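You operate a simulated robot arm through the tools that you are given. There is no shell and no other tool. Be economical: measure what you need, move in short steps, check, and stop when the job is done.

You are at the controls of a simulated robot arm. One attempt, no reset.

TASK
Choose the clamped carrier's job, run it and take the carrier out.
Fine: the job is printed on its tab; open the clamp, lay the carrier on the green bench; press start once; only the job and start buttons; leave the rail, the power and other carriers.
Where things are to end (x, y in the base frame): black carrier within 6 cm of [50, -75].

It is judged by the outcome, as a careful person would: the job done as asked, and still so three seconds after it is handed in. It fails if anything else is knocked over, pushed out of place, dropped, spilled or broken.

THE ROBOT
A 7-joint arm with a four-finger gripper on a trunk, on a base that drives. Base frame: it is fixed to the floor where the robot stands at the start and does not move with it; the origin is under the middle of the robot, x ahead of it, y to its left, z up; the surface under the hand at the start is at about z = 92.5. Units: cm, degrees, N and s.
Its first joint turns from -69.0 to 172.0 degrees. Places, roughly: black carrier [-425, -125, 25]; blue carrier [-425, -175, 25]; clamp lever [70, -20, 100]; front button [60, -20, 100]; green bench [90, -20, 80]; grey carrier [-425, -150, 25]; home button [60, -20, 100]; left rail knob [80, -10, 100]; machine start button [60, -30, 100]; machine stop button [60, -30, 100]; machine switch [50, 10, 80]; placing machine [90, -20, 90]; right rail knob [80, -30, 100]; sliding rail [80, -20, 90]. Payload 3.67 kg.
Tool frame: the origin (TCP) lies between the finger pads and is the grasp point; the fingertips stand 2.8 cm ahead of it; z points along the fingers, y is the line along which they close. Largest opening 11.2 cm; the body of the gripper starts 7.3 cm behind the TCP.
Orientation is that of the tool frame in the base frame, as [roll, pitch, yaw] about the fixed x, y, z axes, in that order (R = Rz(yaw) Ry(pitch) Rx(roll)). With the fingers straight down and closing along the base's y, the tool's x points along the base's -x, its y along +y and its z along -z.

THE INTERFACE
- The arm moves only by the tool arm_command. Its argument "increments" is one flat list of numbers, 7 for each row, row after row: the shift along the base's x, y, z in units of 20 mm (1.0 is 20 mm), then the turn, a rotation vector about the base's x, y, z in units of 8 degrees (1.0 is 8 degrees), then the closure in counts, from 0 (fully open) to 255 (shut). In form: [tx, ty, tz, wx, wy, wz, gripper, tx, ty, tz, wx, wy, wz, gripper, ...]. A call has 1 to 10 rows; each row shifts and turns the commanded pose from where the row before left it. A call with a number of a shift or a turn outside -1 to 1 is refused whole. A row lasts 0.2 s, in which the tool goes at most 5 cm and 8.6 degrees; a call with a longer step from one row to the next is refused whole, and so is a gripper value outside its range. Where a pose cannot be reached the arm comes as near as it can. A force on the tool above 40 N (or 10 N above the force at the start of the call, whichever is more), or a blocked arm, ends the call early, and 0.2 s more pass. Each finger halts on what it meets, pressing with about 31 N; the grip force reading is that of the motor and also rises with nothing between the fingers. The clock runs only during rows and for 0.2 s after the last one: add rows that do not move to give the fingers time. It gives the time, the measured TCP pose, the force on the tool (base axes), the opening and the grip force at its end, in the units of the frame above (readings bear some noise), with the torque about the TCP (base axes, N m) and any sound that the robot's microphone picked up, and new pictures: "views" is both (left out), scene, wrist or none.
- Cameras (640 x 400 px; columns grow to the right, rows downward): "scene" is now at [13.77, 2.5, 137.9]; the picture's right is [0.28, -0.96, -0.00], its down [-0.46, -0.14, -0.88] and it looks along [0.84, 0.25, -0.48] (base axes); focal length 214 px, centre (320, 200). "wrist" rides on the gripper at [6, -1.8, -10.4] in the tool frame; the picture's right is [0.29, 0.96, 0.00], its down [-0.80, 0.24, -0.55] and it looks along [-0.53, 0.16, 0.83] (tool axes); focal length 234 px, centre (320, 200). There is no depth. A picture from a camera that has moved, and an enlarged one, comes with that camera's place and axes in the base frame and with its lens.
- lift_body(by): slides the trunk up (or, below 0, down) by that many cm; the arm and the scene camera ride with it, the base frame stays. It gives what a move gives, with no picture.
- roll_base(legs): drives the robot by 1 to 6 legs, each [ahead, turn to the left] in cm and degrees, along the robot's own axes; the way and the turn of a leg run together, so that a leg with both is an arc; at most 150 cm and 180 degrees a leg. The arm and the cameras ride along, it lands a little off, and it stops where it bumps. It gives what a move gives, and a new picture of the scene camera.
- head_to(pan, tilt): turns the head with the scene camera to pan (to the left, within 86 degrees either way) and tilt (down, from -29 to 69), counted from straight ahead of the robot. It gives what a move gives, and a new picture of the scene camera.
- inspect(camera, box): a new picture of the part [left, top, right, bottom] of that camera's present view, enlarged. It takes no simulated time.
- close_job(): hands the job in; it is judged then, once.

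Work in short steps. Places have to be worked out from the pictures, the camera data and where the tool is seen: move nearer, look again, correct. Check each grasp and each placing, and mend what went wrong. You have 120 turns and 260 pictures in all, those below and enlarged ones among them. Open the gripper and draw the arm clear of the work before you hand the job in, unless the task says otherwise; then end with one line.

The tools are called by a JSON object that holds its "method" and its "body". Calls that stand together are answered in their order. arm_command: Moves the arm, as the interface text tells. Its arguments: {"type":"object","properties":{"increments":{"type":"array"},"views":{"type":"string","enum":["both","scene","wrist","none"]}},"required":["increments"]} The other tools are called the same way: lift_body (by) slides the trunk up or down; roll_base (legs) drives the base; head_to (pan, tilt) turns the head that bears the scene camera; inspect (camera, box) takes an enlarged picture of a part of a camera's view; close_job () hands the job in.

At the start:

```text
t: 0.0
eef_pos: [62.22, -13.53, 123.85]
ee_rot: [180.0, -0.1, 179.9]
ft_force: [0.3, 0.8, -0.1]
moment: [0.03, -0.02, 0.01]
width: 11.2
grasp_force: 0.1
trunk travel left (down, up): [-50.0, 34.0]
robot x, y, heading: [-0.26, -0.42, 0.1]
head pan, tilt: [16.3, 28.9]
```

scene: 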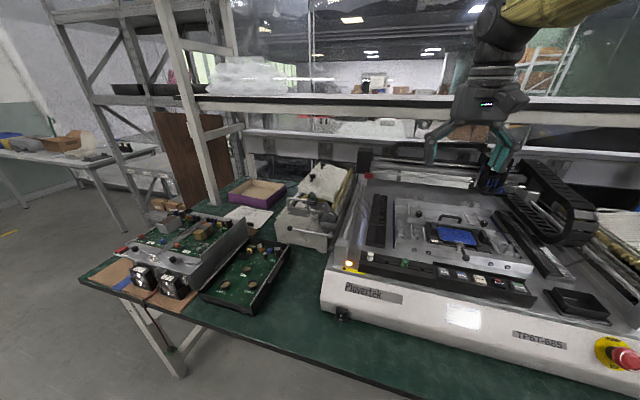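
wrist: 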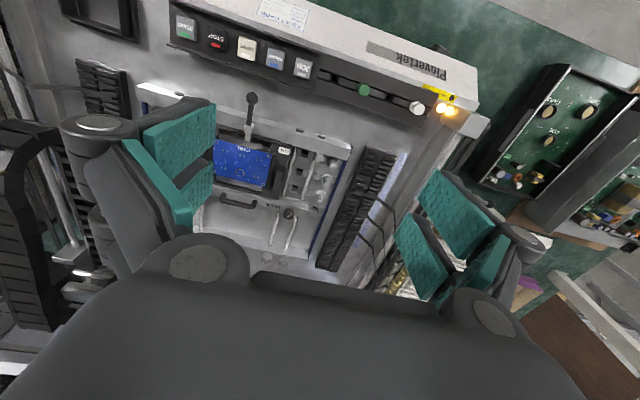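

I'll look closer at the machine panel and the carrier in both cameras.

{"method": "inspect", "body": {"camera": "wrist", "box": [150, 0, 450, 190]}}

{"method": "inspect", "body": {"camera": "wrist", "box": [190, 80, 350, 240]}}

{"method": "inspect", "body": {"camera": "scene", "box": [340, 180, 560, 320]}}

```text
2.11 times, centred on (300, 95) of wrist
camera zoom: at [56.29, -15.37, 134.23], right [-0.29, 0.96, 0.0], down [0.8, 0.24, 0.55], along [0.53, 0.16, -0.83], focal length 493 px, centre (362, 421)
```

zoom: 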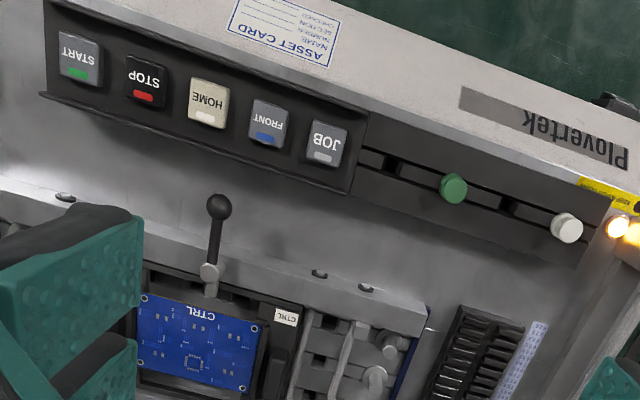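

```text
2.50 times, centred on (270, 160) of wrist
camera zoom: at [56.29, -15.37, 134.23], right [-0.29, 0.96, 0.0], down [0.8, 0.24, 0.55], along [0.53, 0.16, -0.83], focal length 585 px, centre (445, 300)
```

zoom: 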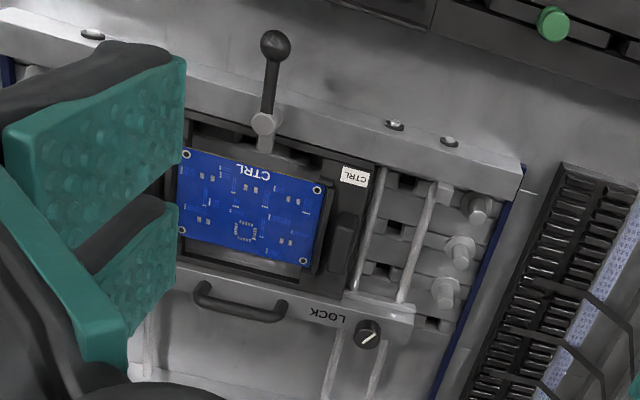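

```text
2.86 times, centred on (450, 250) of scene
camera zoom: at [13.77, 2.5, 137.9], right [0.28, -0.96, 0.0], down [-0.46, -0.14, -0.88], along [0.84, 0.25, -0.48], focal length 613 px, centre (-51, 57)
```

zoom: 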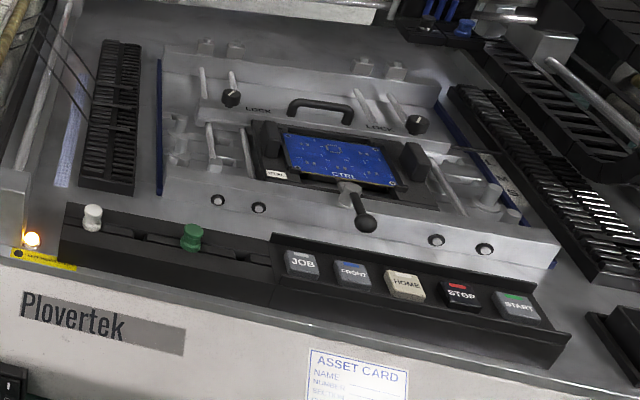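

The tab says CTRL. I now look for a display showing the chosen job, so I turn the head right.

{"method": "head_to", "body": {"pan": -25, "tilt": 28}}

{"method": "head_to", "body": {"pan": -60, "tilt": 35}}

```text
t: 1.1
eef_pos: [62.19, -13.57, 123.76]
ee_rot: [-179.9, 0.1, 179.9]
ft_force: [0.1, -0.8, -0.2]
moment: [-0.02, -0.03, -0.03]
width: 11.19
grasp_force: 0.0
trunk travel left (down, up): [-50.0, 34.0]
robot x, y, heading: [-0.12, 0.06, -0.2]
head pan, tilt: [-25.0, 28.0]
camera scene: at [13.32, -3.9, 138.04], right [-0.42, -0.91, 0.0], down [-0.43, 0.2, -0.88], along [0.8, -0.37, -0.47], focal length 214 px, centre (320, 200)
```

scene: 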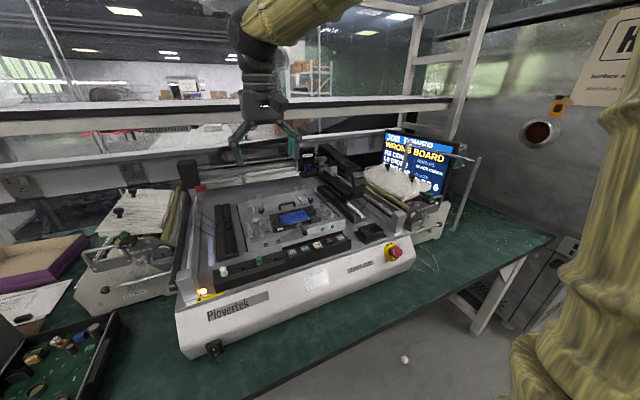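

```text
t: 2.1
eef_pos: [62.16, -13.65, 123.93]
ee_rot: [179.9, 0.1, 179.9]
ft_force: [-0.2, 0.1, -0.6]
moment: [0.0, 0.05, -0.01]
width: 11.19
grasp_force: 0.0
trunk travel left (down, up): [-50.0, 34.0]
robot x, y, heading: [0.11, -0.41, 0.1]
head pan, tilt: [-60.0, 35.0]
camera scene: at [9.46, -7.68, 136.95], right [-0.87, -0.5, 0.0], down [-0.29, 0.5, -0.82], along [0.41, -0.71, -0.57], focal length 214 px, centre (320, 200)
```

scene: 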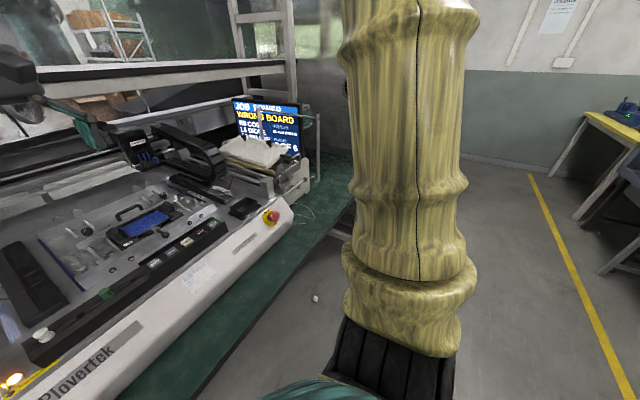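

There's a monitor on the right. Aim at it and enlarge.

{"method": "head_to", "body": {"pan": -35, "tilt": 30}}

{"method": "inspect", "body": {"camera": "scene", "box": [310, 100, 430, 200]}}

{"method": "inspect", "body": {"camera": "scene", "box": [200, 160, 460, 320]}}

```text
t: 3.0
eef_pos: [62.18, -13.61, 123.86]
ee_rot: [180.0, 0.1, 179.8]
ft_force: [0.3, 0.1, 0.7]
moment: [0.03, 0.02, 0.01]
width: 11.18
grasp_force: 0.0
trunk travel left (down, up): [-50.0, 34.0]
robot x, y, heading: [-0.29, -0.26, -0.0]
head pan, tilt: [-35.0, 30.0]
camera scene: at [12.45, -5.25, 137.72], right [-0.57, -0.82, 0.0], down [-0.41, 0.29, -0.87], along [0.71, -0.5, -0.5], focal length 214 px, centre (320, 200)
```

scene: 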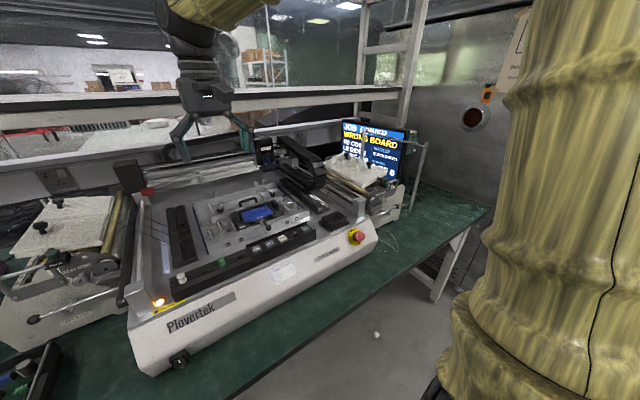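

```text
4.00 times, centred on (370, 150) of scene
camera zoom: at [12.45, -5.25, 137.72], right [-0.57, -0.82, 0.0], down [-0.41, 0.29, -0.87], along [0.71, -0.5, -0.5], focal length 858 px, centre (120, 400)
```

zoom: 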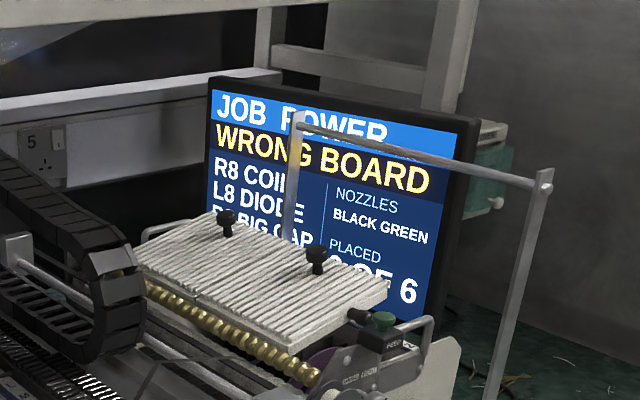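

```text
2.46 times, centred on (330, 240) of scene
camera zoom: at [12.45, -5.25, 137.72], right [-0.57, -0.82, 0.0], down [-0.41, 0.29, -0.87], along [0.71, -0.5, -0.5], focal length 528 px, centre (295, 102)
```

zoom: 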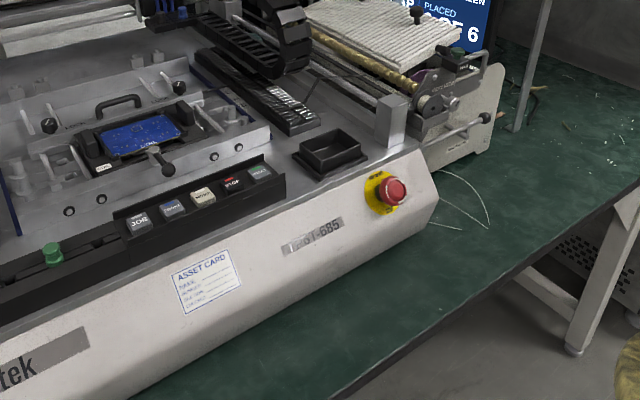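

The screen shows POWER and WRONG BOARD, so JOB has to be pressed until it reads CTRL. Triangulated: JOB about (59.6,-16.6,96), START about (59.6,-32.6,96). I close the gripper and descend to above JOB.

{"method": "arm_command", "body": {"increments": [-0.65, -0.75, 0, 0, 0, 0, 255, -0.65, -0.75, -1, 0, 0, 0, 255, 0, 0, -1, 0, 0, 0, 255, 0, 0, -1, 0, 0, 0, 255, 0, 0, -1, 0, 0, 0, 255, 0, 0, -1, 0, 0, 0, 255, 0, 0, -1, 0, 0, 0, 255, 0, 0, -1, 0, 0, 0, 255, 0, 0, -1, 0, 0, 0, 255, 0, 0, -1, 0, 0, 0, 255], "views": "both"}}

```text
t: 5.2
eef_pos: [59.71, -16.44, 105.75]
ee_rot: [-180.0, -0.1, 179.9]
ft_force: [-0.2, 0.5, -0.6]
moment: [0.0, 0.02, -0.04]
width: 0.0
grasp_force: 31.2
trunk travel left (down, up): [-50.0, 34.0]
robot x, y, heading: [-0.42, -0.36, 0.1]
head pan, tilt: [-35.0, 30.0]
camera scene: at [12.49, -5.23, 137.72], right [-0.57, -0.82, 0.0], down [-0.41, 0.29, -0.87], along [0.71, -0.5, -0.5], focal length 214 px, centre (320, 200)
camera wrist: at [53.81, -18.31, 116.23], right [-0.29, 0.96, 0.0], down [0.8, 0.24, 0.55], along [0.53, 0.16, -0.83], focal length 234 px, centre (320, 200)
```

scene: 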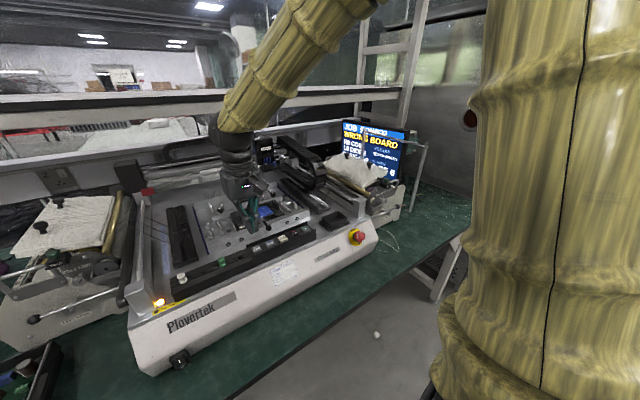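
wrist: 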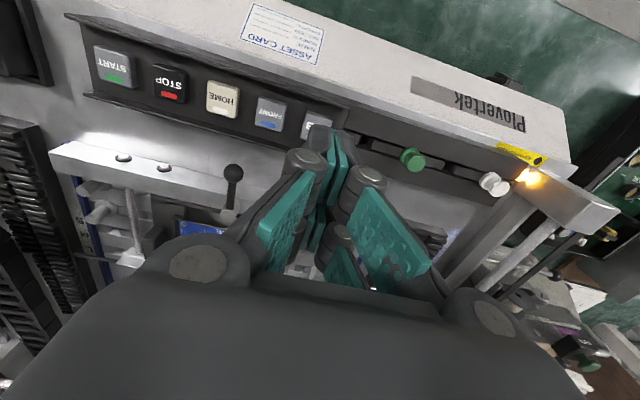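

JOB sits at about (59.4,-17.0) from the re-measured button spacing. I shift slightly and descend close to it.

{"method": "arm_command", "body": {"increments": [-0.12, -0.28, -0.8, 0, 0, 0, 255, 0, 0, -0.8, 0, 0, 0, 255, 0, 0, -0.8, 0, 0, 0, 255, 0, 0, 0, 0, 0, 0, 255], "views": "both"}}

{"method": "inspect", "body": {"camera": "wrist", "box": [220, 60, 420, 200]}}

{"method": "inspect", "body": {"camera": "scene", "box": [200, 180, 340, 270]}}

```text
t: 6.2
eef_pos: [59.49, -17.11, 101.04]
ee_rot: [-179.9, 0.0, 179.9]
ft_force: [0.5, 0.1, 0.9]
moment: [-0.03, -0.02, 0.03]
width: 0.0
grasp_force: 31.5
trunk travel left (down, up): [-50.0, 34.0]
robot x, y, heading: [-0.05, -0.72, 0.1]
head pan, tilt: [-35.0, 30.0]
camera scene: at [12.43, -5.25, 137.73], right [-0.57, -0.82, 0.0], down [-0.41, 0.29, -0.87], along [0.71, -0.5, -0.5], focal length 214 px, centre (320, 200)
camera wrist: at [53.45, -18.85, 111.47], right [-0.29, 0.96, 0.0], down [0.8, 0.24, 0.55], along [0.53, 0.16, -0.83], focal length 234 px, centre (320, 200)
```

scene: 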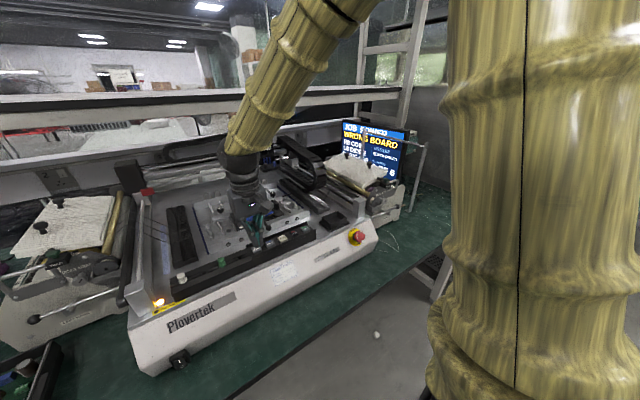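
wrist: 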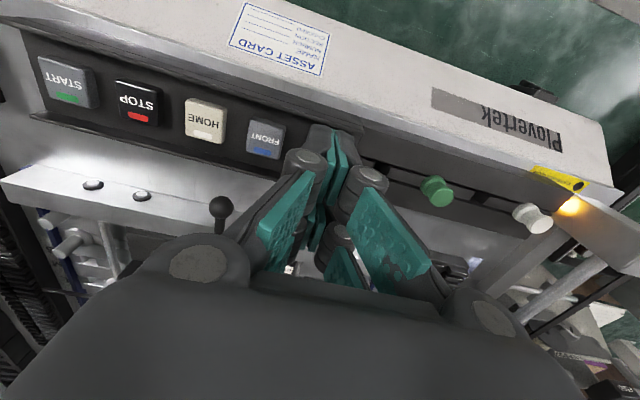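

```text
2.86 times, centred on (320, 130) of wrist
camera zoom: at [53.45, -18.85, 111.47], right [-0.29, 0.96, 0.0], down [0.8, 0.24, 0.55], along [0.53, 0.16, -0.83], focal length 669 px, centre (320, 400)
```

zoom: 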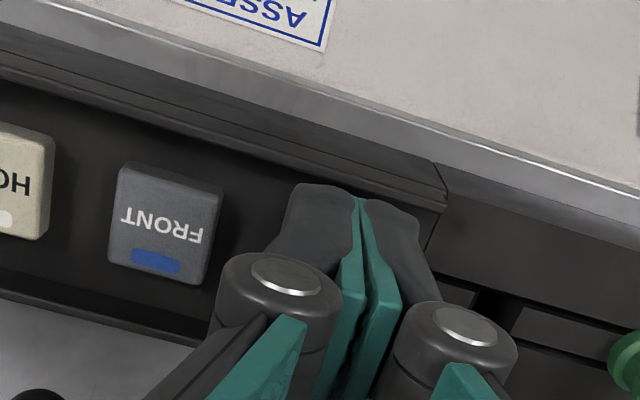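

```text
4.44 times, centred on (270, 225) of scene
camera zoom: at [12.43, -5.25, 137.73], right [-0.57, -0.82, 0.0], down [-0.41, 0.29, -0.87], along [0.71, -0.5, -0.5], focal length 953 px, centre (542, 89)
```

zoom: 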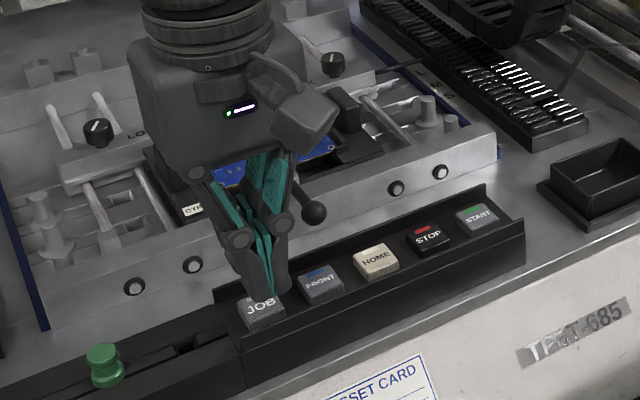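

The fingertips are right over JOB at about z 98.2. I lower gently and watch the force and sound.

{"method": "arm_command", "body": {"increments": [0, 0, -0.5, 0, 0, 0, 255, 0, 0, -0.3, 0, 0, 0, 255, 0, 0, -0.2, 0, 0, 0, 255], "views": "none"}}

```text
t: 7.0
eef_pos: [59.37, -16.99, 99.22]
ee_rot: [179.9, 0.0, 179.9]
ft_force: [-1.0, 0.3, -0.5]
moment: [0.0, -0.01, 0.01]
width: 0.0
grasp_force: 31.4
trunk travel left (down, up): [-50.0, 34.0]
robot x, y, heading: [0.12, -0.4, 0.1]
head pan, tilt: [-35.0, 30.0]
```

No contact yet (tips at about 96.4). I go a bit lower in small steps.

{"method": "arm_command", "body": {"increments": [0, 0, -0.15, 0, 0, 0, 255, 0, 0, -0.15, 0, 0, 0, 255], "views": "none"}}

```text
t: 7.7
eef_pos: [59.37, -17.08, 98.93]
ee_rot: [179.9, 0.5, 179.9]
ft_force: [-9.6, 0.3, 25.2]
moment: [0.01, 0.78, -0.03]
width: 0.0
grasp_force: 36.1
trunk travel left (down, up): [-50.0, 34.0]
robot x, y, heading: [0.12, -0.28, 0.1]
head pan, tilt: [-35.0, 30.0]
stopped in row 2: the force on the tool passed its limit at 43 N (the readings are from after the stop); the commanded pose is now the measured one
```

Contact with 25–43 N. I check the screen and the button before doing more.

{"method": "inspect", "body": {"camera": "scene", "box": [330, 110, 430, 190]}}

{"method": "inspect", "body": {"camera": "scene", "box": [220, 200, 320, 270]}}

```text
5.00 times, centred on (380, 150) of scene
camera zoom: at [12.17, -5.2, 137.77], right [-0.57, -0.82, 0.0], down [-0.41, 0.29, -0.87], along [0.71, -0.5, -0.5], focal length 1072 px, centre (20, 450)
```

zoom: 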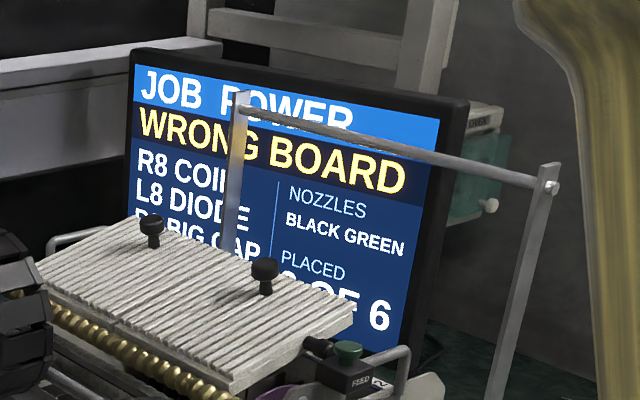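

```text
5.71 times, centred on (270, 235) of scene
camera zoom: at [12.17, -5.2, 137.77], right [-0.57, -0.82, 0.0], down [-0.41, 0.29, -0.87], along [0.71, -0.5, -0.5], focal length 1226 px, centre (606, 0)
```

zoom: 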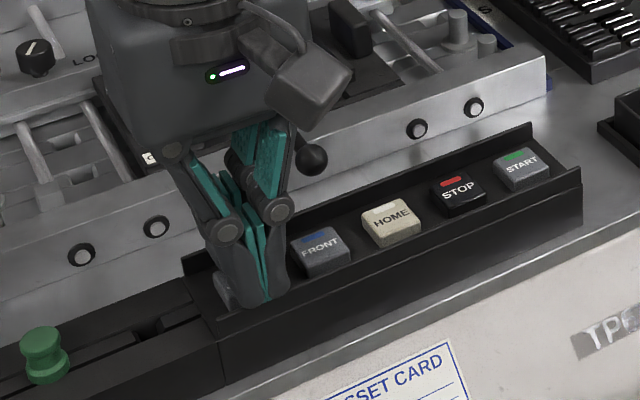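

The force direction suggests a button top sloping toward the robot. I lift off and see whether the press registers on release.

{"method": "arm_command", "body": {"increments": [0, 0, 0.6, 0, 0, 0, 255, 0, 0, 0, 0, 0, 0, 255], "views": "none"}}

{"method": "inspect", "body": {"camera": "scene", "box": [330, 110, 430, 190]}}

{"method": "inspect", "body": {"camera": "scene", "box": [230, 210, 290, 252]}}

```text
t: 8.3
eef_pos: [59.57, -17.2, 99.74]
ee_rot: [-179.9, 0.3, 179.9]
ft_force: [0.4, 0.3, 0.1]
moment: [-0.03, 0.01, 0.0]
width: 0.0
grasp_force: 35.9
trunk travel left (down, up): [-50.0, 34.0]
robot x, y, heading: [0.15, -0.26, 0.0]
head pan, tilt: [-35.0, 30.0]
```

```text
5.00 times, centred on (380, 150) of scene
camera zoom: at [12.54, -5.26, 137.7], right [-0.57, -0.82, 0.0], down [-0.41, 0.29, -0.87], along [0.71, -0.5, -0.5], focal length 1072 px, centre (20, 450)
```

zoom: 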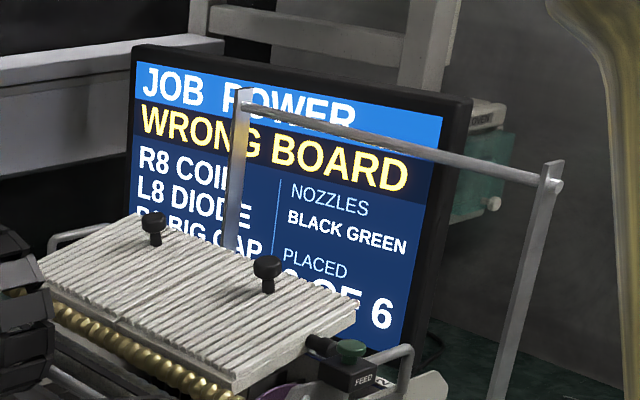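

```text
9.52 times, centred on (260, 231) of scene
camera zoom: at [12.54, -5.26, 137.7], right [-0.57, -0.82, 0.0], down [-0.41, 0.29, -0.87], along [0.71, -0.5, -0.5], focal length 2043 px, centre (891, -95)
```

zoom: 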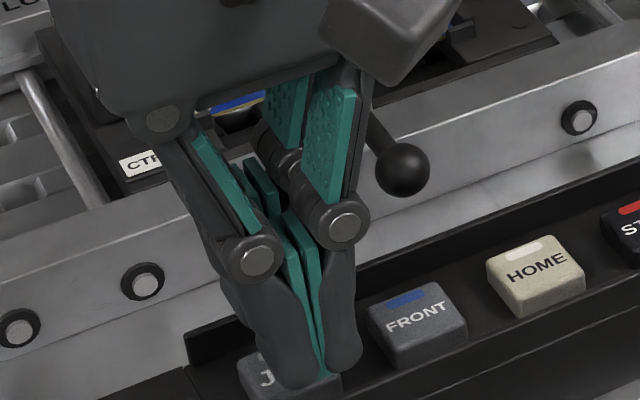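

The view shows the tips toward the front edge and slightly to the right of JOB. I shift by +0.8 cm in x and +0.3 in y, then look again.

{"method": "arm_command", "body": {"increments": [0.4, 0.15, 0, 0, 0, 0, 255, 0, 0, 0, 0, 0, 0, 255], "views": "none"}}

{"method": "inspect", "body": {"camera": "scene", "box": [230, 210, 290, 252]}}

{"method": "inspect", "body": {"camera": "wrist", "box": [250, 80, 370, 160]}}

```text
t: 8.9
eef_pos: [60.27, -16.82, 99.89]
ee_rot: [179.9, 0.4, 179.9]
ft_force: [0.3, -0.4, 0.0]
moment: [0.01, 0.0, 0.03]
width: 0.01
grasp_force: 35.4
trunk travel left (down, up): [-50.0, 34.0]
robot x, y, heading: [-0.13, 0.05, 0.2]
head pan, tilt: [-35.0, 30.0]
```

```text
9.52 times, centred on (260, 231) of scene
camera zoom: at [12.41, -5.26, 137.73], right [-0.57, -0.82, 0.0], down [-0.41, 0.29, -0.87], along [0.71, -0.5, -0.5], focal length 2043 px, centre (891, -95)
```

zoom: 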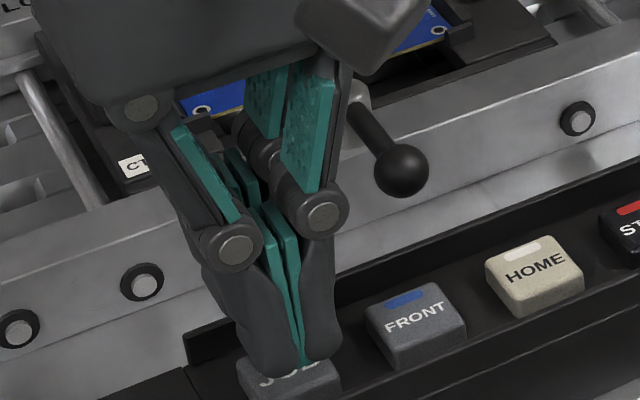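

```text
5.00 times, centred on (310, 120) of wrist
camera zoom: at [54.29, -18.7, 110.27], right [-0.29, 0.96, 0.0], down [0.79, 0.24, 0.56], along [0.54, 0.16, -0.83], focal length 1171 px, centre (370, 600)
```

zoom: 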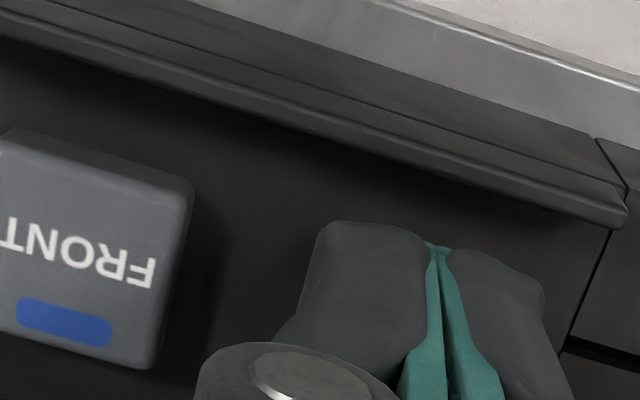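

The tips now sit over the middle of JOB. I press down in small steps.

{"method": "arm_command", "body": {"increments": [0, 0, -0.3, 0, 0, 0, 255, 0, 0, -0.15, 0, 0, 0, 255, 0, 0, -0.1, 0, 0, 0, 255, 0, 0, -0.1, 0, 0, 0, 255], "views": "none"}}

{"method": "inspect", "body": {"camera": "scene", "box": [330, 110, 430, 190]}}

```text
t: 9.9
eef_pos: [60.38, -16.69, 98.86]
ee_rot: [180.0, 0.6, 180.0]
ft_force: [2.9, -3.6, 34.4]
moment: [-0.09, -0.67, 0.06]
width: 0.0
grasp_force: 35.4
trunk travel left (down, up): [-50.0, 34.0]
robot x, y, heading: [0.3, -0.33, 0.2]
head pan, tilt: [-35.0, 30.0]
```

```text
5.00 times, centred on (380, 150) of scene
camera zoom: at [12.25, -5.22, 137.81], right [-0.57, -0.82, 0.0], down [-0.41, 0.29, -0.87], along [0.71, -0.5, -0.5], focal length 1072 px, centre (20, 450)
```

zoom: 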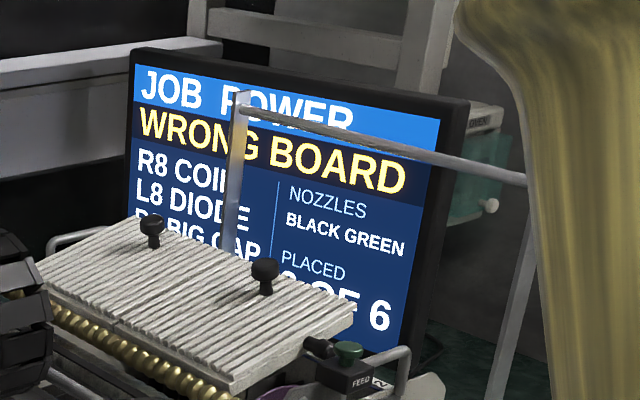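

34 N but no change; the moment hints at contact off the tip's centre. I look closely at the contact.

{"method": "inspect", "body": {"camera": "scene", "box": [230, 210, 290, 252]}}

{"method": "inspect", "body": {"camera": "wrist", "box": [230, 80, 430, 220]}}

```text
9.52 times, centred on (260, 231) of scene
camera zoom: at [12.25, -5.22, 137.81], right [-0.57, -0.82, 0.0], down [-0.41, 0.29, -0.87], along [0.71, -0.5, -0.5], focal length 2043 px, centre (891, -95)
```

zoom: 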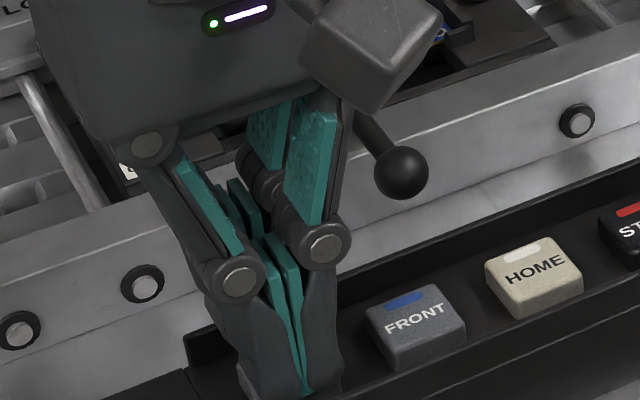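

```text
2.86 times, centred on (330, 150) of wrist
camera zoom: at [54.25, -18.62, 109.22], right [-0.29, 0.96, 0.0], down [0.79, 0.24, 0.56], along [0.54, 0.16, -0.83], focal length 669 px, centre (291, 343)
```

zoom: 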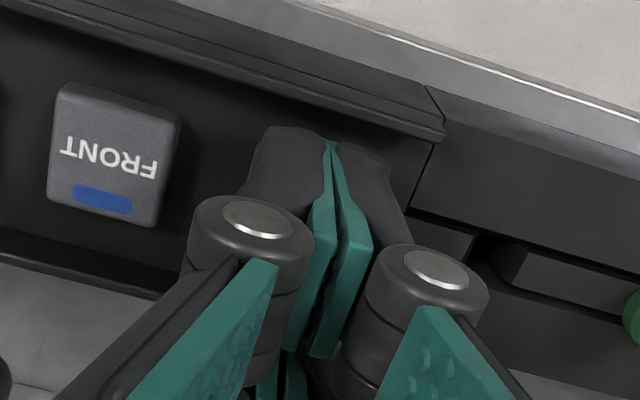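

Contact points computed from the moments are at x≈57.7 the first time and ≈62.0 now, probably the panel's front and rear lips. I lift, centre at x≈59.9 and press again.

{"method": "arm_command", "body": {"increments": [0, 0, 0.5, 0, 0, 0, 255, -0.25, 0, 0, 0, 0, 0, 255, 0, 0, 0, 0, 0, 0, 255, 0, 0, -0.3, 0, 0, 0, 255, 0, 0, -0.15, 0, 0, 0, 255, 0, 0, -0.1, 0, 0, 0, 255], "views": "none"}}

{"method": "inspect", "body": {"camera": "scene", "box": [220, 205, 300, 261]}}

```text
t: 11.4
eef_pos: [59.81, -16.83, 98.95]
ee_rot: [-180.0, 0.7, 179.8]
ft_force: [-9.2, -0.2, 25.6]
moment: [-0.04, 0.86, 0.06]
width: 0.0
grasp_force: 35.9
trunk travel left (down, up): [-50.0, 34.0]
robot x, y, heading: [-0.05, -0.44, -0.2]
head pan, tilt: [-35.0, 30.0]
stopped in row 6: the force on the tool passed its limit at 47 N (the readings are from after the stop); the commanded pose is now the measured one
```

```text
7.14 times, centred on (260, 233) of scene
camera zoom: at [12.15, -5.22, 137.75], right [-0.57, -0.82, 0.0], down [-0.41, 0.29, -0.87], along [0.71, -0.5, -0.5], focal length 1532 px, centre (749, -36)
```

zoom: 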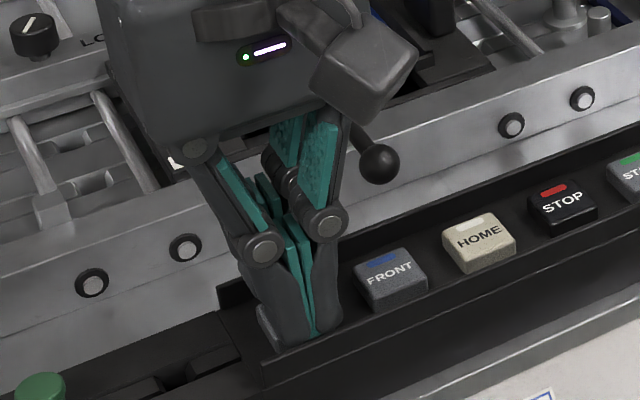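

Again a contact near x≈57.7, so the finger seems to bridge the panel's lips in x. I lift and turn the tool by 90° so the finger's narrow side fits between the lips.

{"method": "arm_command", "body": {"increments": [0, 0, 1, 0, 0, 0, 255, 0, 0, 1, 0, 0, 0, 255, 0.1, 0, 0.5, 0, 0, 1, 255, 0, 0, 0, 0, 0, 1, 255, 0, 0, 0, 0, 0, 1, 255, 0, 0, 0, 0, 0, 1, 255, 0, 0, 0, 0, 0, 1, 255, 0, 0, 0, 0, 0, 1, 255, 0, 0, 0, 0, 0, 1, 255, 0, 0, 0, 0, 0, 1, 255], "views": "none"}}

{"method": "arm_command", "body": {"increments": [0, 0, 0, 0, 0, 1, 255, 0, 0, 0, 0, 0, 1, 255, 0, 0, 0, 0, 0, 1, 255, 0, 0, 0, 0, 0, 0.25, 255, 0, 0, 0, 0, 0, 0, 255], "views": "both"}}

{"method": "inspect", "body": {"camera": "scene", "box": [220, 205, 300, 261]}}

```text
t: 13.6
eef_pos: [60.21, -16.99, 103.63]
ee_rot: [180.0, 0.6, -116.0]
ft_force: [0.8, 0.5, 0.0]
moment: [-0.02, -0.02, -0.02]
width: 0.01
grasp_force: 35.3
trunk travel left (down, up): [-50.0, 34.0]
robot x, y, heading: [0.17, -0.2, -0.2]
head pan, tilt: [-35.0, 30.0]
```

```text
t: 14.8
eef_pos: [60.32, -16.96, 103.55]
ee_rot: [-179.9, 0.6, -90.1]
ft_force: [-0.1, 0.7, -0.1]
moment: [-0.03, 0.01, 0.01]
width: 0.0
grasp_force: 35.9
trunk travel left (down, up): [-50.0, 34.0]
robot x, y, heading: [0.02, -0.02, -0.3]
head pan, tilt: [-35.0, 30.0]
camera scene: at [12.46, -5.28, 137.72], right [-0.57, -0.82, 0.0], down [-0.41, 0.29, -0.87], along [0.71, -0.5, -0.5], focal length 214 px, centre (320, 200)
camera wrist: at [62.09, -23.03, 114.04], right [-0.96, -0.29, 0.0], down [-0.24, 0.79, 0.56], along [-0.16, 0.54, -0.83], focal length 234 px, centre (320, 200)
```

scene: 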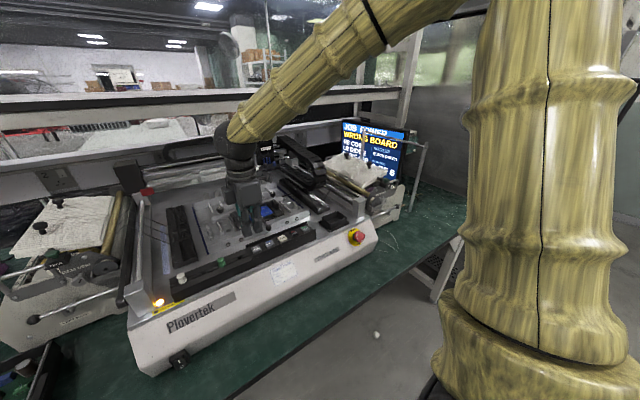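
wrist: 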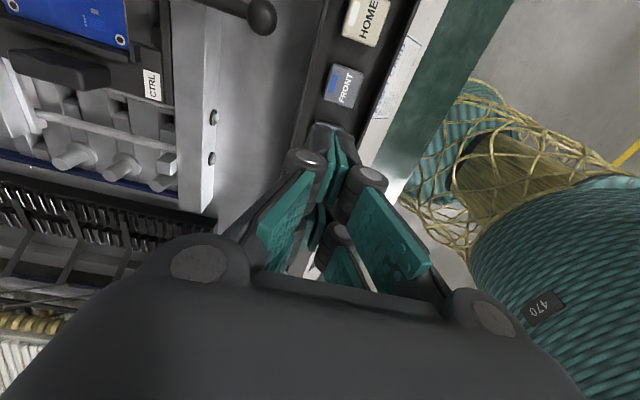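

```text
7.14 times, centred on (260, 233) of scene
camera zoom: at [12.46, -5.28, 137.72], right [-0.57, -0.82, 0.0], down [-0.41, 0.29, -0.87], along [0.71, -0.5, -0.5], focal length 1532 px, centre (749, -36)
```

zoom: 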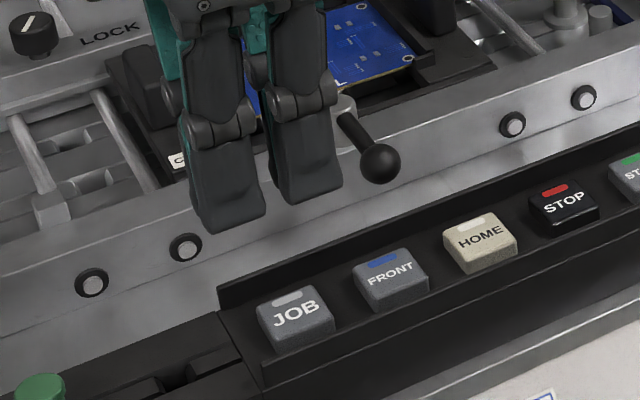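

Now it's clear: each finger is forked into two prongs (along the tool's x), which explains the straddling contacts. I tilt the tool 20° so only the right-hand prong points at JOB, shifting the TCP to about (59.6,-16.2).

{"method": "arm_command", "body": {"increments": [-0.36, 0.38, 0, 1, 0, 0, 255, 0, 0, 0, 1, 0, 0, 255, 0, 0, 0, 0.5, 0, 0, 255, 0, 0, -0.5, 0, 0, 0, 255, 0, 0, -0.5, 0, 0, 0, 255, 0, 0, 0, 0, 0, 0, 255], "views": "none"}}

{"method": "inspect", "body": {"camera": "scene", "box": [220, 205, 300, 261]}}

{"method": "inspect", "body": {"camera": "wrist", "box": [250, 40, 410, 140]}}

```text
t: 16.2
eef_pos: [59.39, -16.06, 101.57]
ee_rot: [179.9, 20.6, -90.2]
ft_force: [-0.3, 0.6, 0.2]
moment: [0.02, -0.01, 0.01]
width: 0.0
grasp_force: 35.9
trunk travel left (down, up): [-50.0, 34.0]
robot x, y, heading: [-0.14, -0.37, -0.2]
head pan, tilt: [-35.0, 30.0]
```

```text
7.14 times, centred on (260, 233) of scene
camera zoom: at [12.44, -5.26, 137.73], right [-0.57, -0.82, 0.0], down [-0.41, 0.29, -0.87], along [0.71, -0.5, -0.5], focal length 1532 px, centre (749, -36)
```

zoom: 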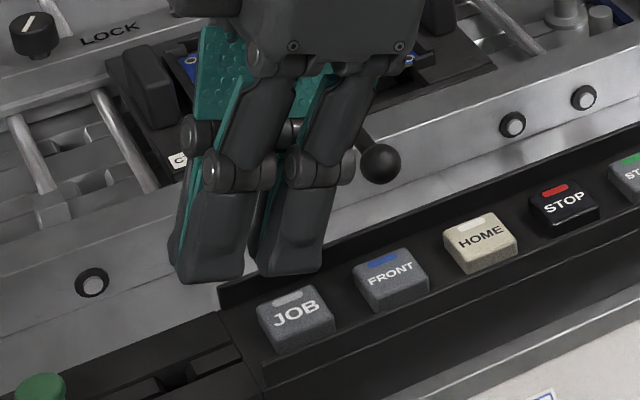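

```text
4.00 times, centred on (330, 90) of wrist
camera zoom: at [61.3, -25.41, 109.26], right [-0.96, -0.27, -0.1], down [-0.24, 0.55, 0.8], along [-0.16, 0.79, -0.59], focal length 937 px, centre (280, 640)
```

zoom: 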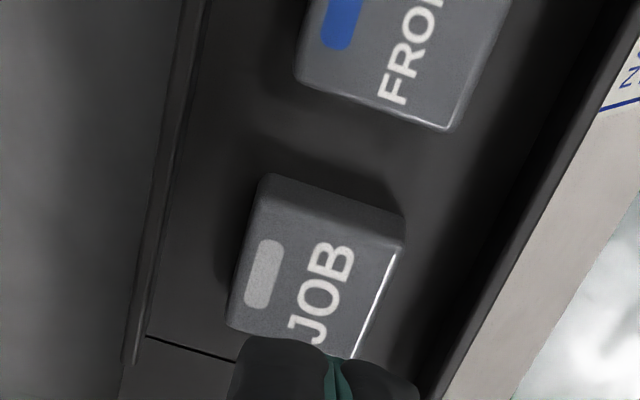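

The right prong is above JOB (about 2.4 cm). Descend and press with small steps.

{"method": "arm_command", "body": {"increments": [0.1, -0.05, -0.5, 0, 0, 0, 255, 0, 0, -0.4, 0, 0, 0, 255, 0, 0, -0.15, 0, 0, 0, 255, 0, 0, -0.1, 0, 0, 0, 255, 0, 0, -0.1, 0, 0, 0, 255], "views": "none"}}

{"method": "inspect", "body": {"camera": "scene", "box": [220, 205, 300, 261]}}

```text
t: 17.4
eef_pos: [59.56, -16.23, 99.23]
ee_rot: [179.9, 20.6, -90.2]
ft_force: [-0.8, -0.5, 0.5]
moment: [0.01, 0.04, -0.01]
width: 0.59
grasp_force: 36.3
trunk travel left (down, up): [-50.0, 34.0]
robot x, y, heading: [-0.08, -0.37, -0.0]
head pan, tilt: [-35.0, 30.0]
```

```text
7.14 times, centred on (260, 233) of scene
camera zoom: at [12.45, -5.28, 137.72], right [-0.57, -0.82, 0.0], down [-0.41, 0.29, -0.87], along [0.71, -0.5, -0.5], focal length 1532 px, centre (749, -36)
```

zoom: 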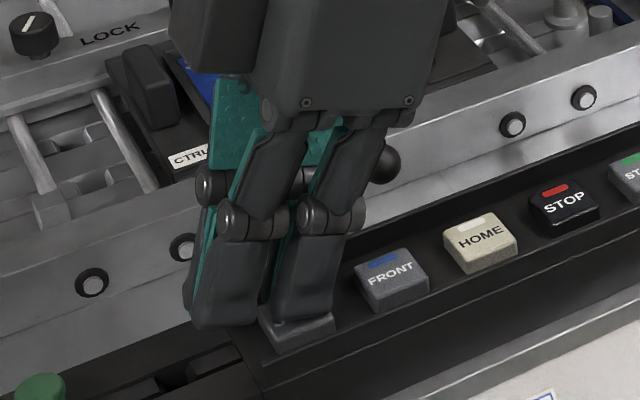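

No force yet, tips just above the button. I continue down with small steps.

{"method": "arm_command", "body": {"increments": [0, 0, -0.1, 0, 0, 0, 255, 0, 0, -0.1, 0, 0, 0, 255, 0, 0, -0.1, 0, 0, 0, 255], "views": "none"}}

{"method": "inspect", "body": {"camera": "scene", "box": [220, 110, 420, 260]}}

```text
t: 18.2
eef_pos: [59.62, -16.15, 98.67]
ee_rot: [-179.9, 20.6, -90.1]
ft_force: [-4.2, -0.9, 14.1]
moment: [-0.28, 0.17, -0.1]
width: 0.63
grasp_force: 34.9
trunk travel left (down, up): [-50.0, 34.0]
robot x, y, heading: [-0.23, -0.17, -0.4]
head pan, tilt: [-35.0, 30.0]
heard: click
```

```text
2.67 times, centred on (320, 185) of scene
camera zoom: at [12.31, -5.26, 137.76], right [-0.57, -0.82, 0.0], down [-0.41, 0.29, -0.87], along [0.71, -0.5, -0.5], focal length 572 px, centre (320, 240)
```

zoom: 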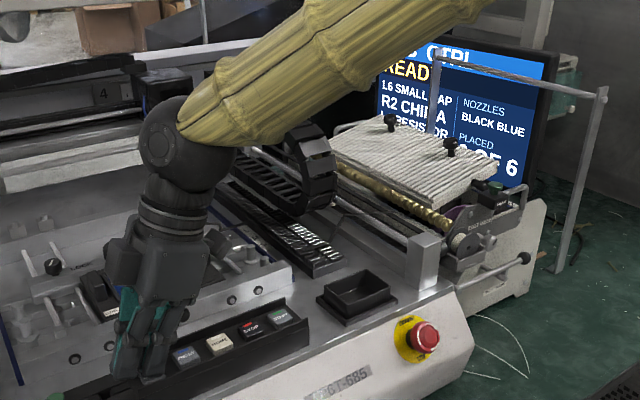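

Click heard, and the screen now shows JOB CTRL – READY. I lift off and move to START, tilting the other way so the left prong presses START and the other stays away from STOP.

{"method": "arm_command", "body": {"increments": [0, 0, 0.5, 0, 0, 0, 255, 0, 0, 1, 0, 0, 0, 255, 0, 0, 1, 0, 0, 0, 255, 0, 0, 1, 0, 0, 0, 255, 0, -1, 0, -1, 0, 0, 255, 0, -1, 0, -1, 0, 0, 255, 0, -1, 0, -1, 0, 0, 255, 0, -1, 0, -1, 0, 0, 255, 0, -1, 0, -1, 0, 0, 255, 0, -1, 0, 0, 0, 0, 255], "views": "none"}}

{"method": "arm_command", "body": {"increments": [0, -1, 0, 0, 0, 0, 255, 0, -1, 0, 0, 0, 0, 255, 0, -0.55, -0.5, 0, 0, 0, 255, 0, 0, -0.5, 0, 0, 0, 255, 0, 0, 0, 0, 0, 0, 255], "views": "both"}}

{"method": "inspect", "body": {"camera": "scene", "box": [240, 195, 340, 265]}}

{"method": "inspect", "body": {"camera": "wrist", "box": [240, 40, 440, 180]}}

```text
t: 20.4
eef_pos: [59.41, -28.32, 105.52]
ee_rot: [-180.0, -19.4, -90.1]
ft_force: [-0.2, -0.6, 0.3]
moment: [0.04, -0.02, 0.0]
width: 0.02
grasp_force: 35.7
trunk travel left (down, up): [-50.0, 34.0]
robot x, y, heading: [0.28, -0.29, 0.2]
head pan, tilt: [-35.0, 30.0]
```

```text
t: 21.6
eef_pos: [59.72, -33.39, 103.64]
ee_rot: [179.9, -19.3, -90.1]
ft_force: [0.5, -0.4, -0.9]
moment: [0.03, 0.04, -0.01]
width: 0.03
grasp_force: 35.6
trunk travel left (down, up): [-50.0, 34.0]
robot x, y, heading: [0.3, -0.43, 0.1]
head pan, tilt: [-35.0, 30.0]
camera scene: at [12.44, -5.29, 137.72], right [-0.57, -0.82, 0.0], down [-0.41, 0.29, -0.87], along [0.71, -0.5, -0.5], focal length 214 px, centre (320, 200)
camera wrist: at [61.52, -35.61, 115.42], right [-0.96, -0.27, 0.1], down [-0.24, 0.94, 0.26], along [-0.16, 0.22, -0.96], focal length 234 px, centre (320, 200)
```

scene: 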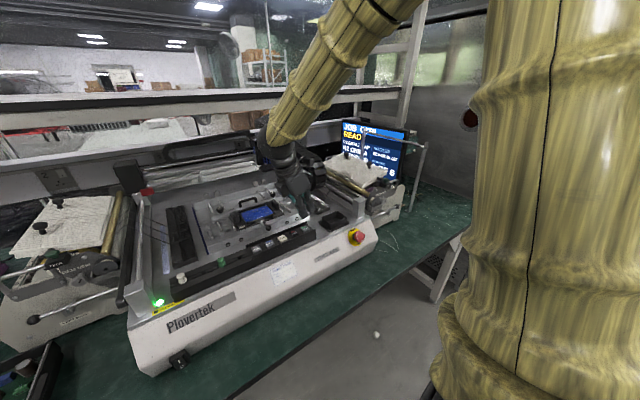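
wrist: 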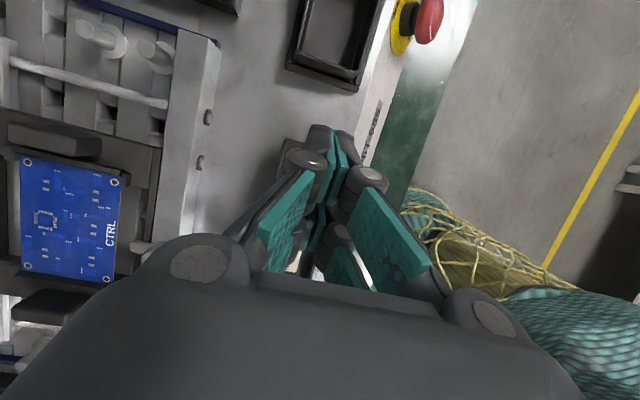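

```text
5.71 times, centred on (290, 230) of scene
camera zoom: at [12.44, -5.29, 137.72], right [-0.57, -0.82, 0.0], down [-0.41, 0.29, -0.87], along [0.71, -0.5, -0.5], focal length 1226 px, centre (491, 29)
```

zoom: 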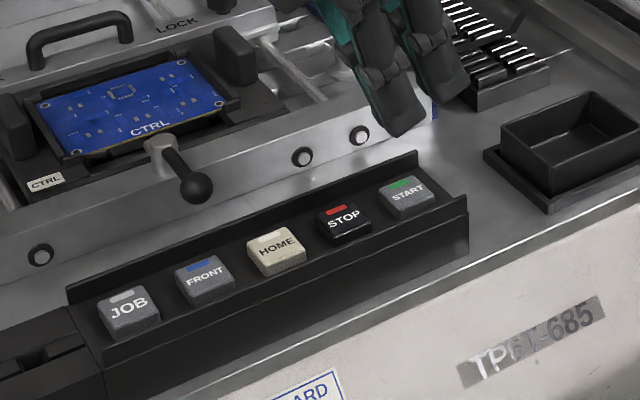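

```text
2.86 times, centred on (340, 110) of wrist
camera zoom: at [61.52, -35.61, 115.42], right [-0.96, -0.27, 0.1], down [-0.24, 0.94, 0.26], along [-0.16, 0.22, -0.96], focal length 669 px, centre (263, 457)
```

zoom: 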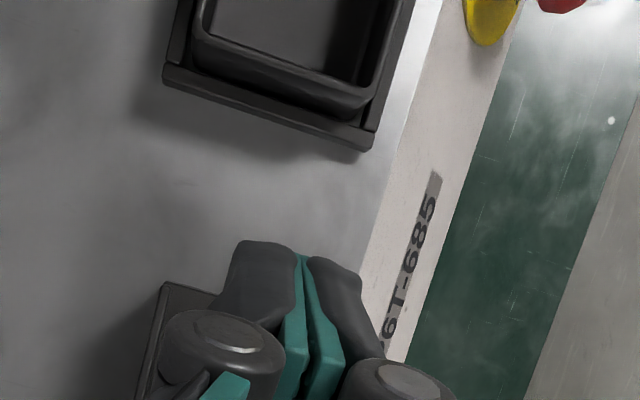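

The left prong is above START and the light is green. Descend to just above START and check.

{"method": "arm_command", "body": {"increments": [0, -0.1, -0.7, 0, 0, 0, 255, 0, 0, -0.7, 0, 0, 0, 255, 0, 0, -0.7, 0, 0, 0, 255, 0, 0, 0, 0, 0, 0, 255], "views": "none"}}

{"method": "inspect", "body": {"camera": "scene", "box": [250, 205, 330, 261]}}

```text
t: 22.6
eef_pos: [59.78, -33.46, 99.38]
ee_rot: [-179.9, -19.4, -90.1]
ft_force: [-0.4, 0.3, 0.9]
moment: [0.01, -0.01, 0.01]
width: 0.0
grasp_force: 36.4
trunk travel left (down, up): [-50.0, 34.0]
robot x, y, heading: [-0.13, -0.21, 0.1]
head pan, tilt: [-35.0, 30.0]
```

```text
7.14 times, centred on (290, 233) of scene
camera zoom: at [12.42, -5.27, 137.73], right [-0.57, -0.82, 0.0], down [-0.41, 0.29, -0.87], along [0.71, -0.5, -0.5], focal length 1532 px, centre (534, -36)
```

zoom: 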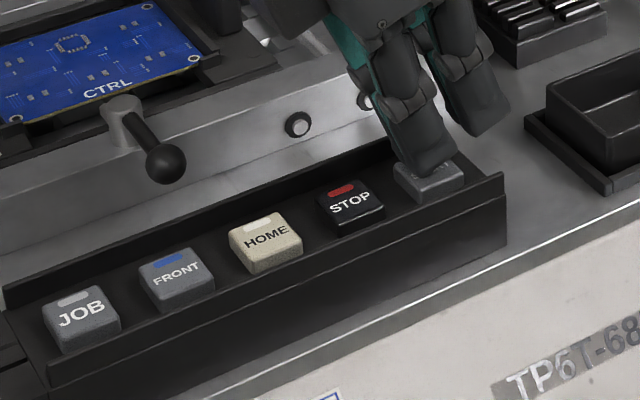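

The prong is on START and clear of STOP. I press gently.

{"method": "arm_command", "body": {"increments": [0, 0, -0.12, 0, 0, 0, 255, 0, 0, -0.12, 0, 0, 0, 255, 0, 0, -0.12, 0, 0, 0, 255], "views": "none"}}

```text
t: 23.4
eef_pos: [59.75, -33.5, 98.74]
ee_rot: [-179.9, -19.4, -90.2]
ft_force: [0.7, -2.8, 4.4]
moment: [0.0, -0.05, -0.01]
width: 0.6
grasp_force: 36.2
trunk travel left (down, up): [-50.0, 34.0]
robot x, y, heading: [0.01, -0.26, -0.0]
head pan, tilt: [-35.0, 30.0]
heard: click
```

Click heard. I lift well clear, back toward the robot, and look at the machine.

{"method": "arm_command", "body": {"increments": [0, 0, 0.6, 0, 0, 0, 255, 0, 0, 1, 0, 0, 0, 255, -0.5, 0, 1, 0, 0, 0, 255, -1, 0, 1, 0, 0, 0, 255, -1, 0, 1, 0, 0, 0, 255, -1, 0, 1, 0, 0, 0, 255, -1, 0, 1, 0, 0, 0, 255, -1, 0, 1, 0, 0, 0, 255], "views": "both"}}

{"method": "inspect", "body": {"camera": "scene", "box": [330, 110, 430, 190]}}

```text
t: 25.2
eef_pos: [48.53, -33.31, 113.99]
ee_rot: [-179.9, -19.4, -90.2]
ft_force: [0.2, 0.4, 0.8]
moment: [-0.02, -0.01, 0.03]
width: 0.02
grasp_force: 35.4
trunk travel left (down, up): [-50.0, 34.0]
robot x, y, heading: [-0.13, -0.52, 0.3]
head pan, tilt: [-35.0, 30.0]
camera scene: at [12.4, -5.09, 137.74], right [-0.57, -0.82, 0.0], down [-0.41, 0.29, -0.87], along [0.71, -0.5, -0.5], focal length 214 px, centre (320, 200)
camera wrist: at [50.49, -35.54, 125.86], right [-0.96, -0.27, 0.1], down [-0.24, 0.94, 0.26], along [-0.16, 0.22, -0.96], focal length 234 px, centre (320, 200)
```

scene: 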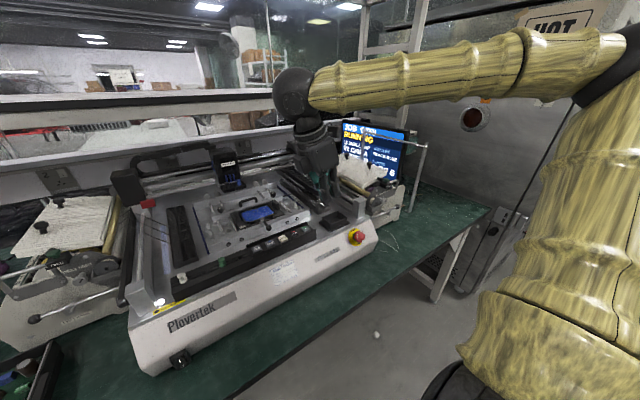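
wrist: 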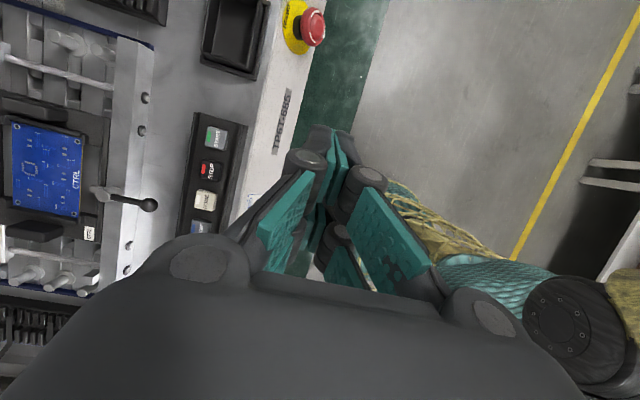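

```text
5.00 times, centred on (380, 150) of scene
camera zoom: at [12.4, -5.09, 137.74], right [-0.57, -0.82, 0.0], down [-0.41, 0.29, -0.87], along [0.71, -0.5, -0.5], focal length 1072 px, centre (20, 450)
```

zoom: 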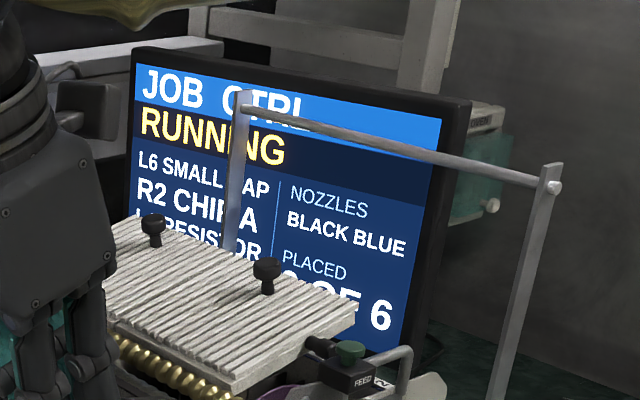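

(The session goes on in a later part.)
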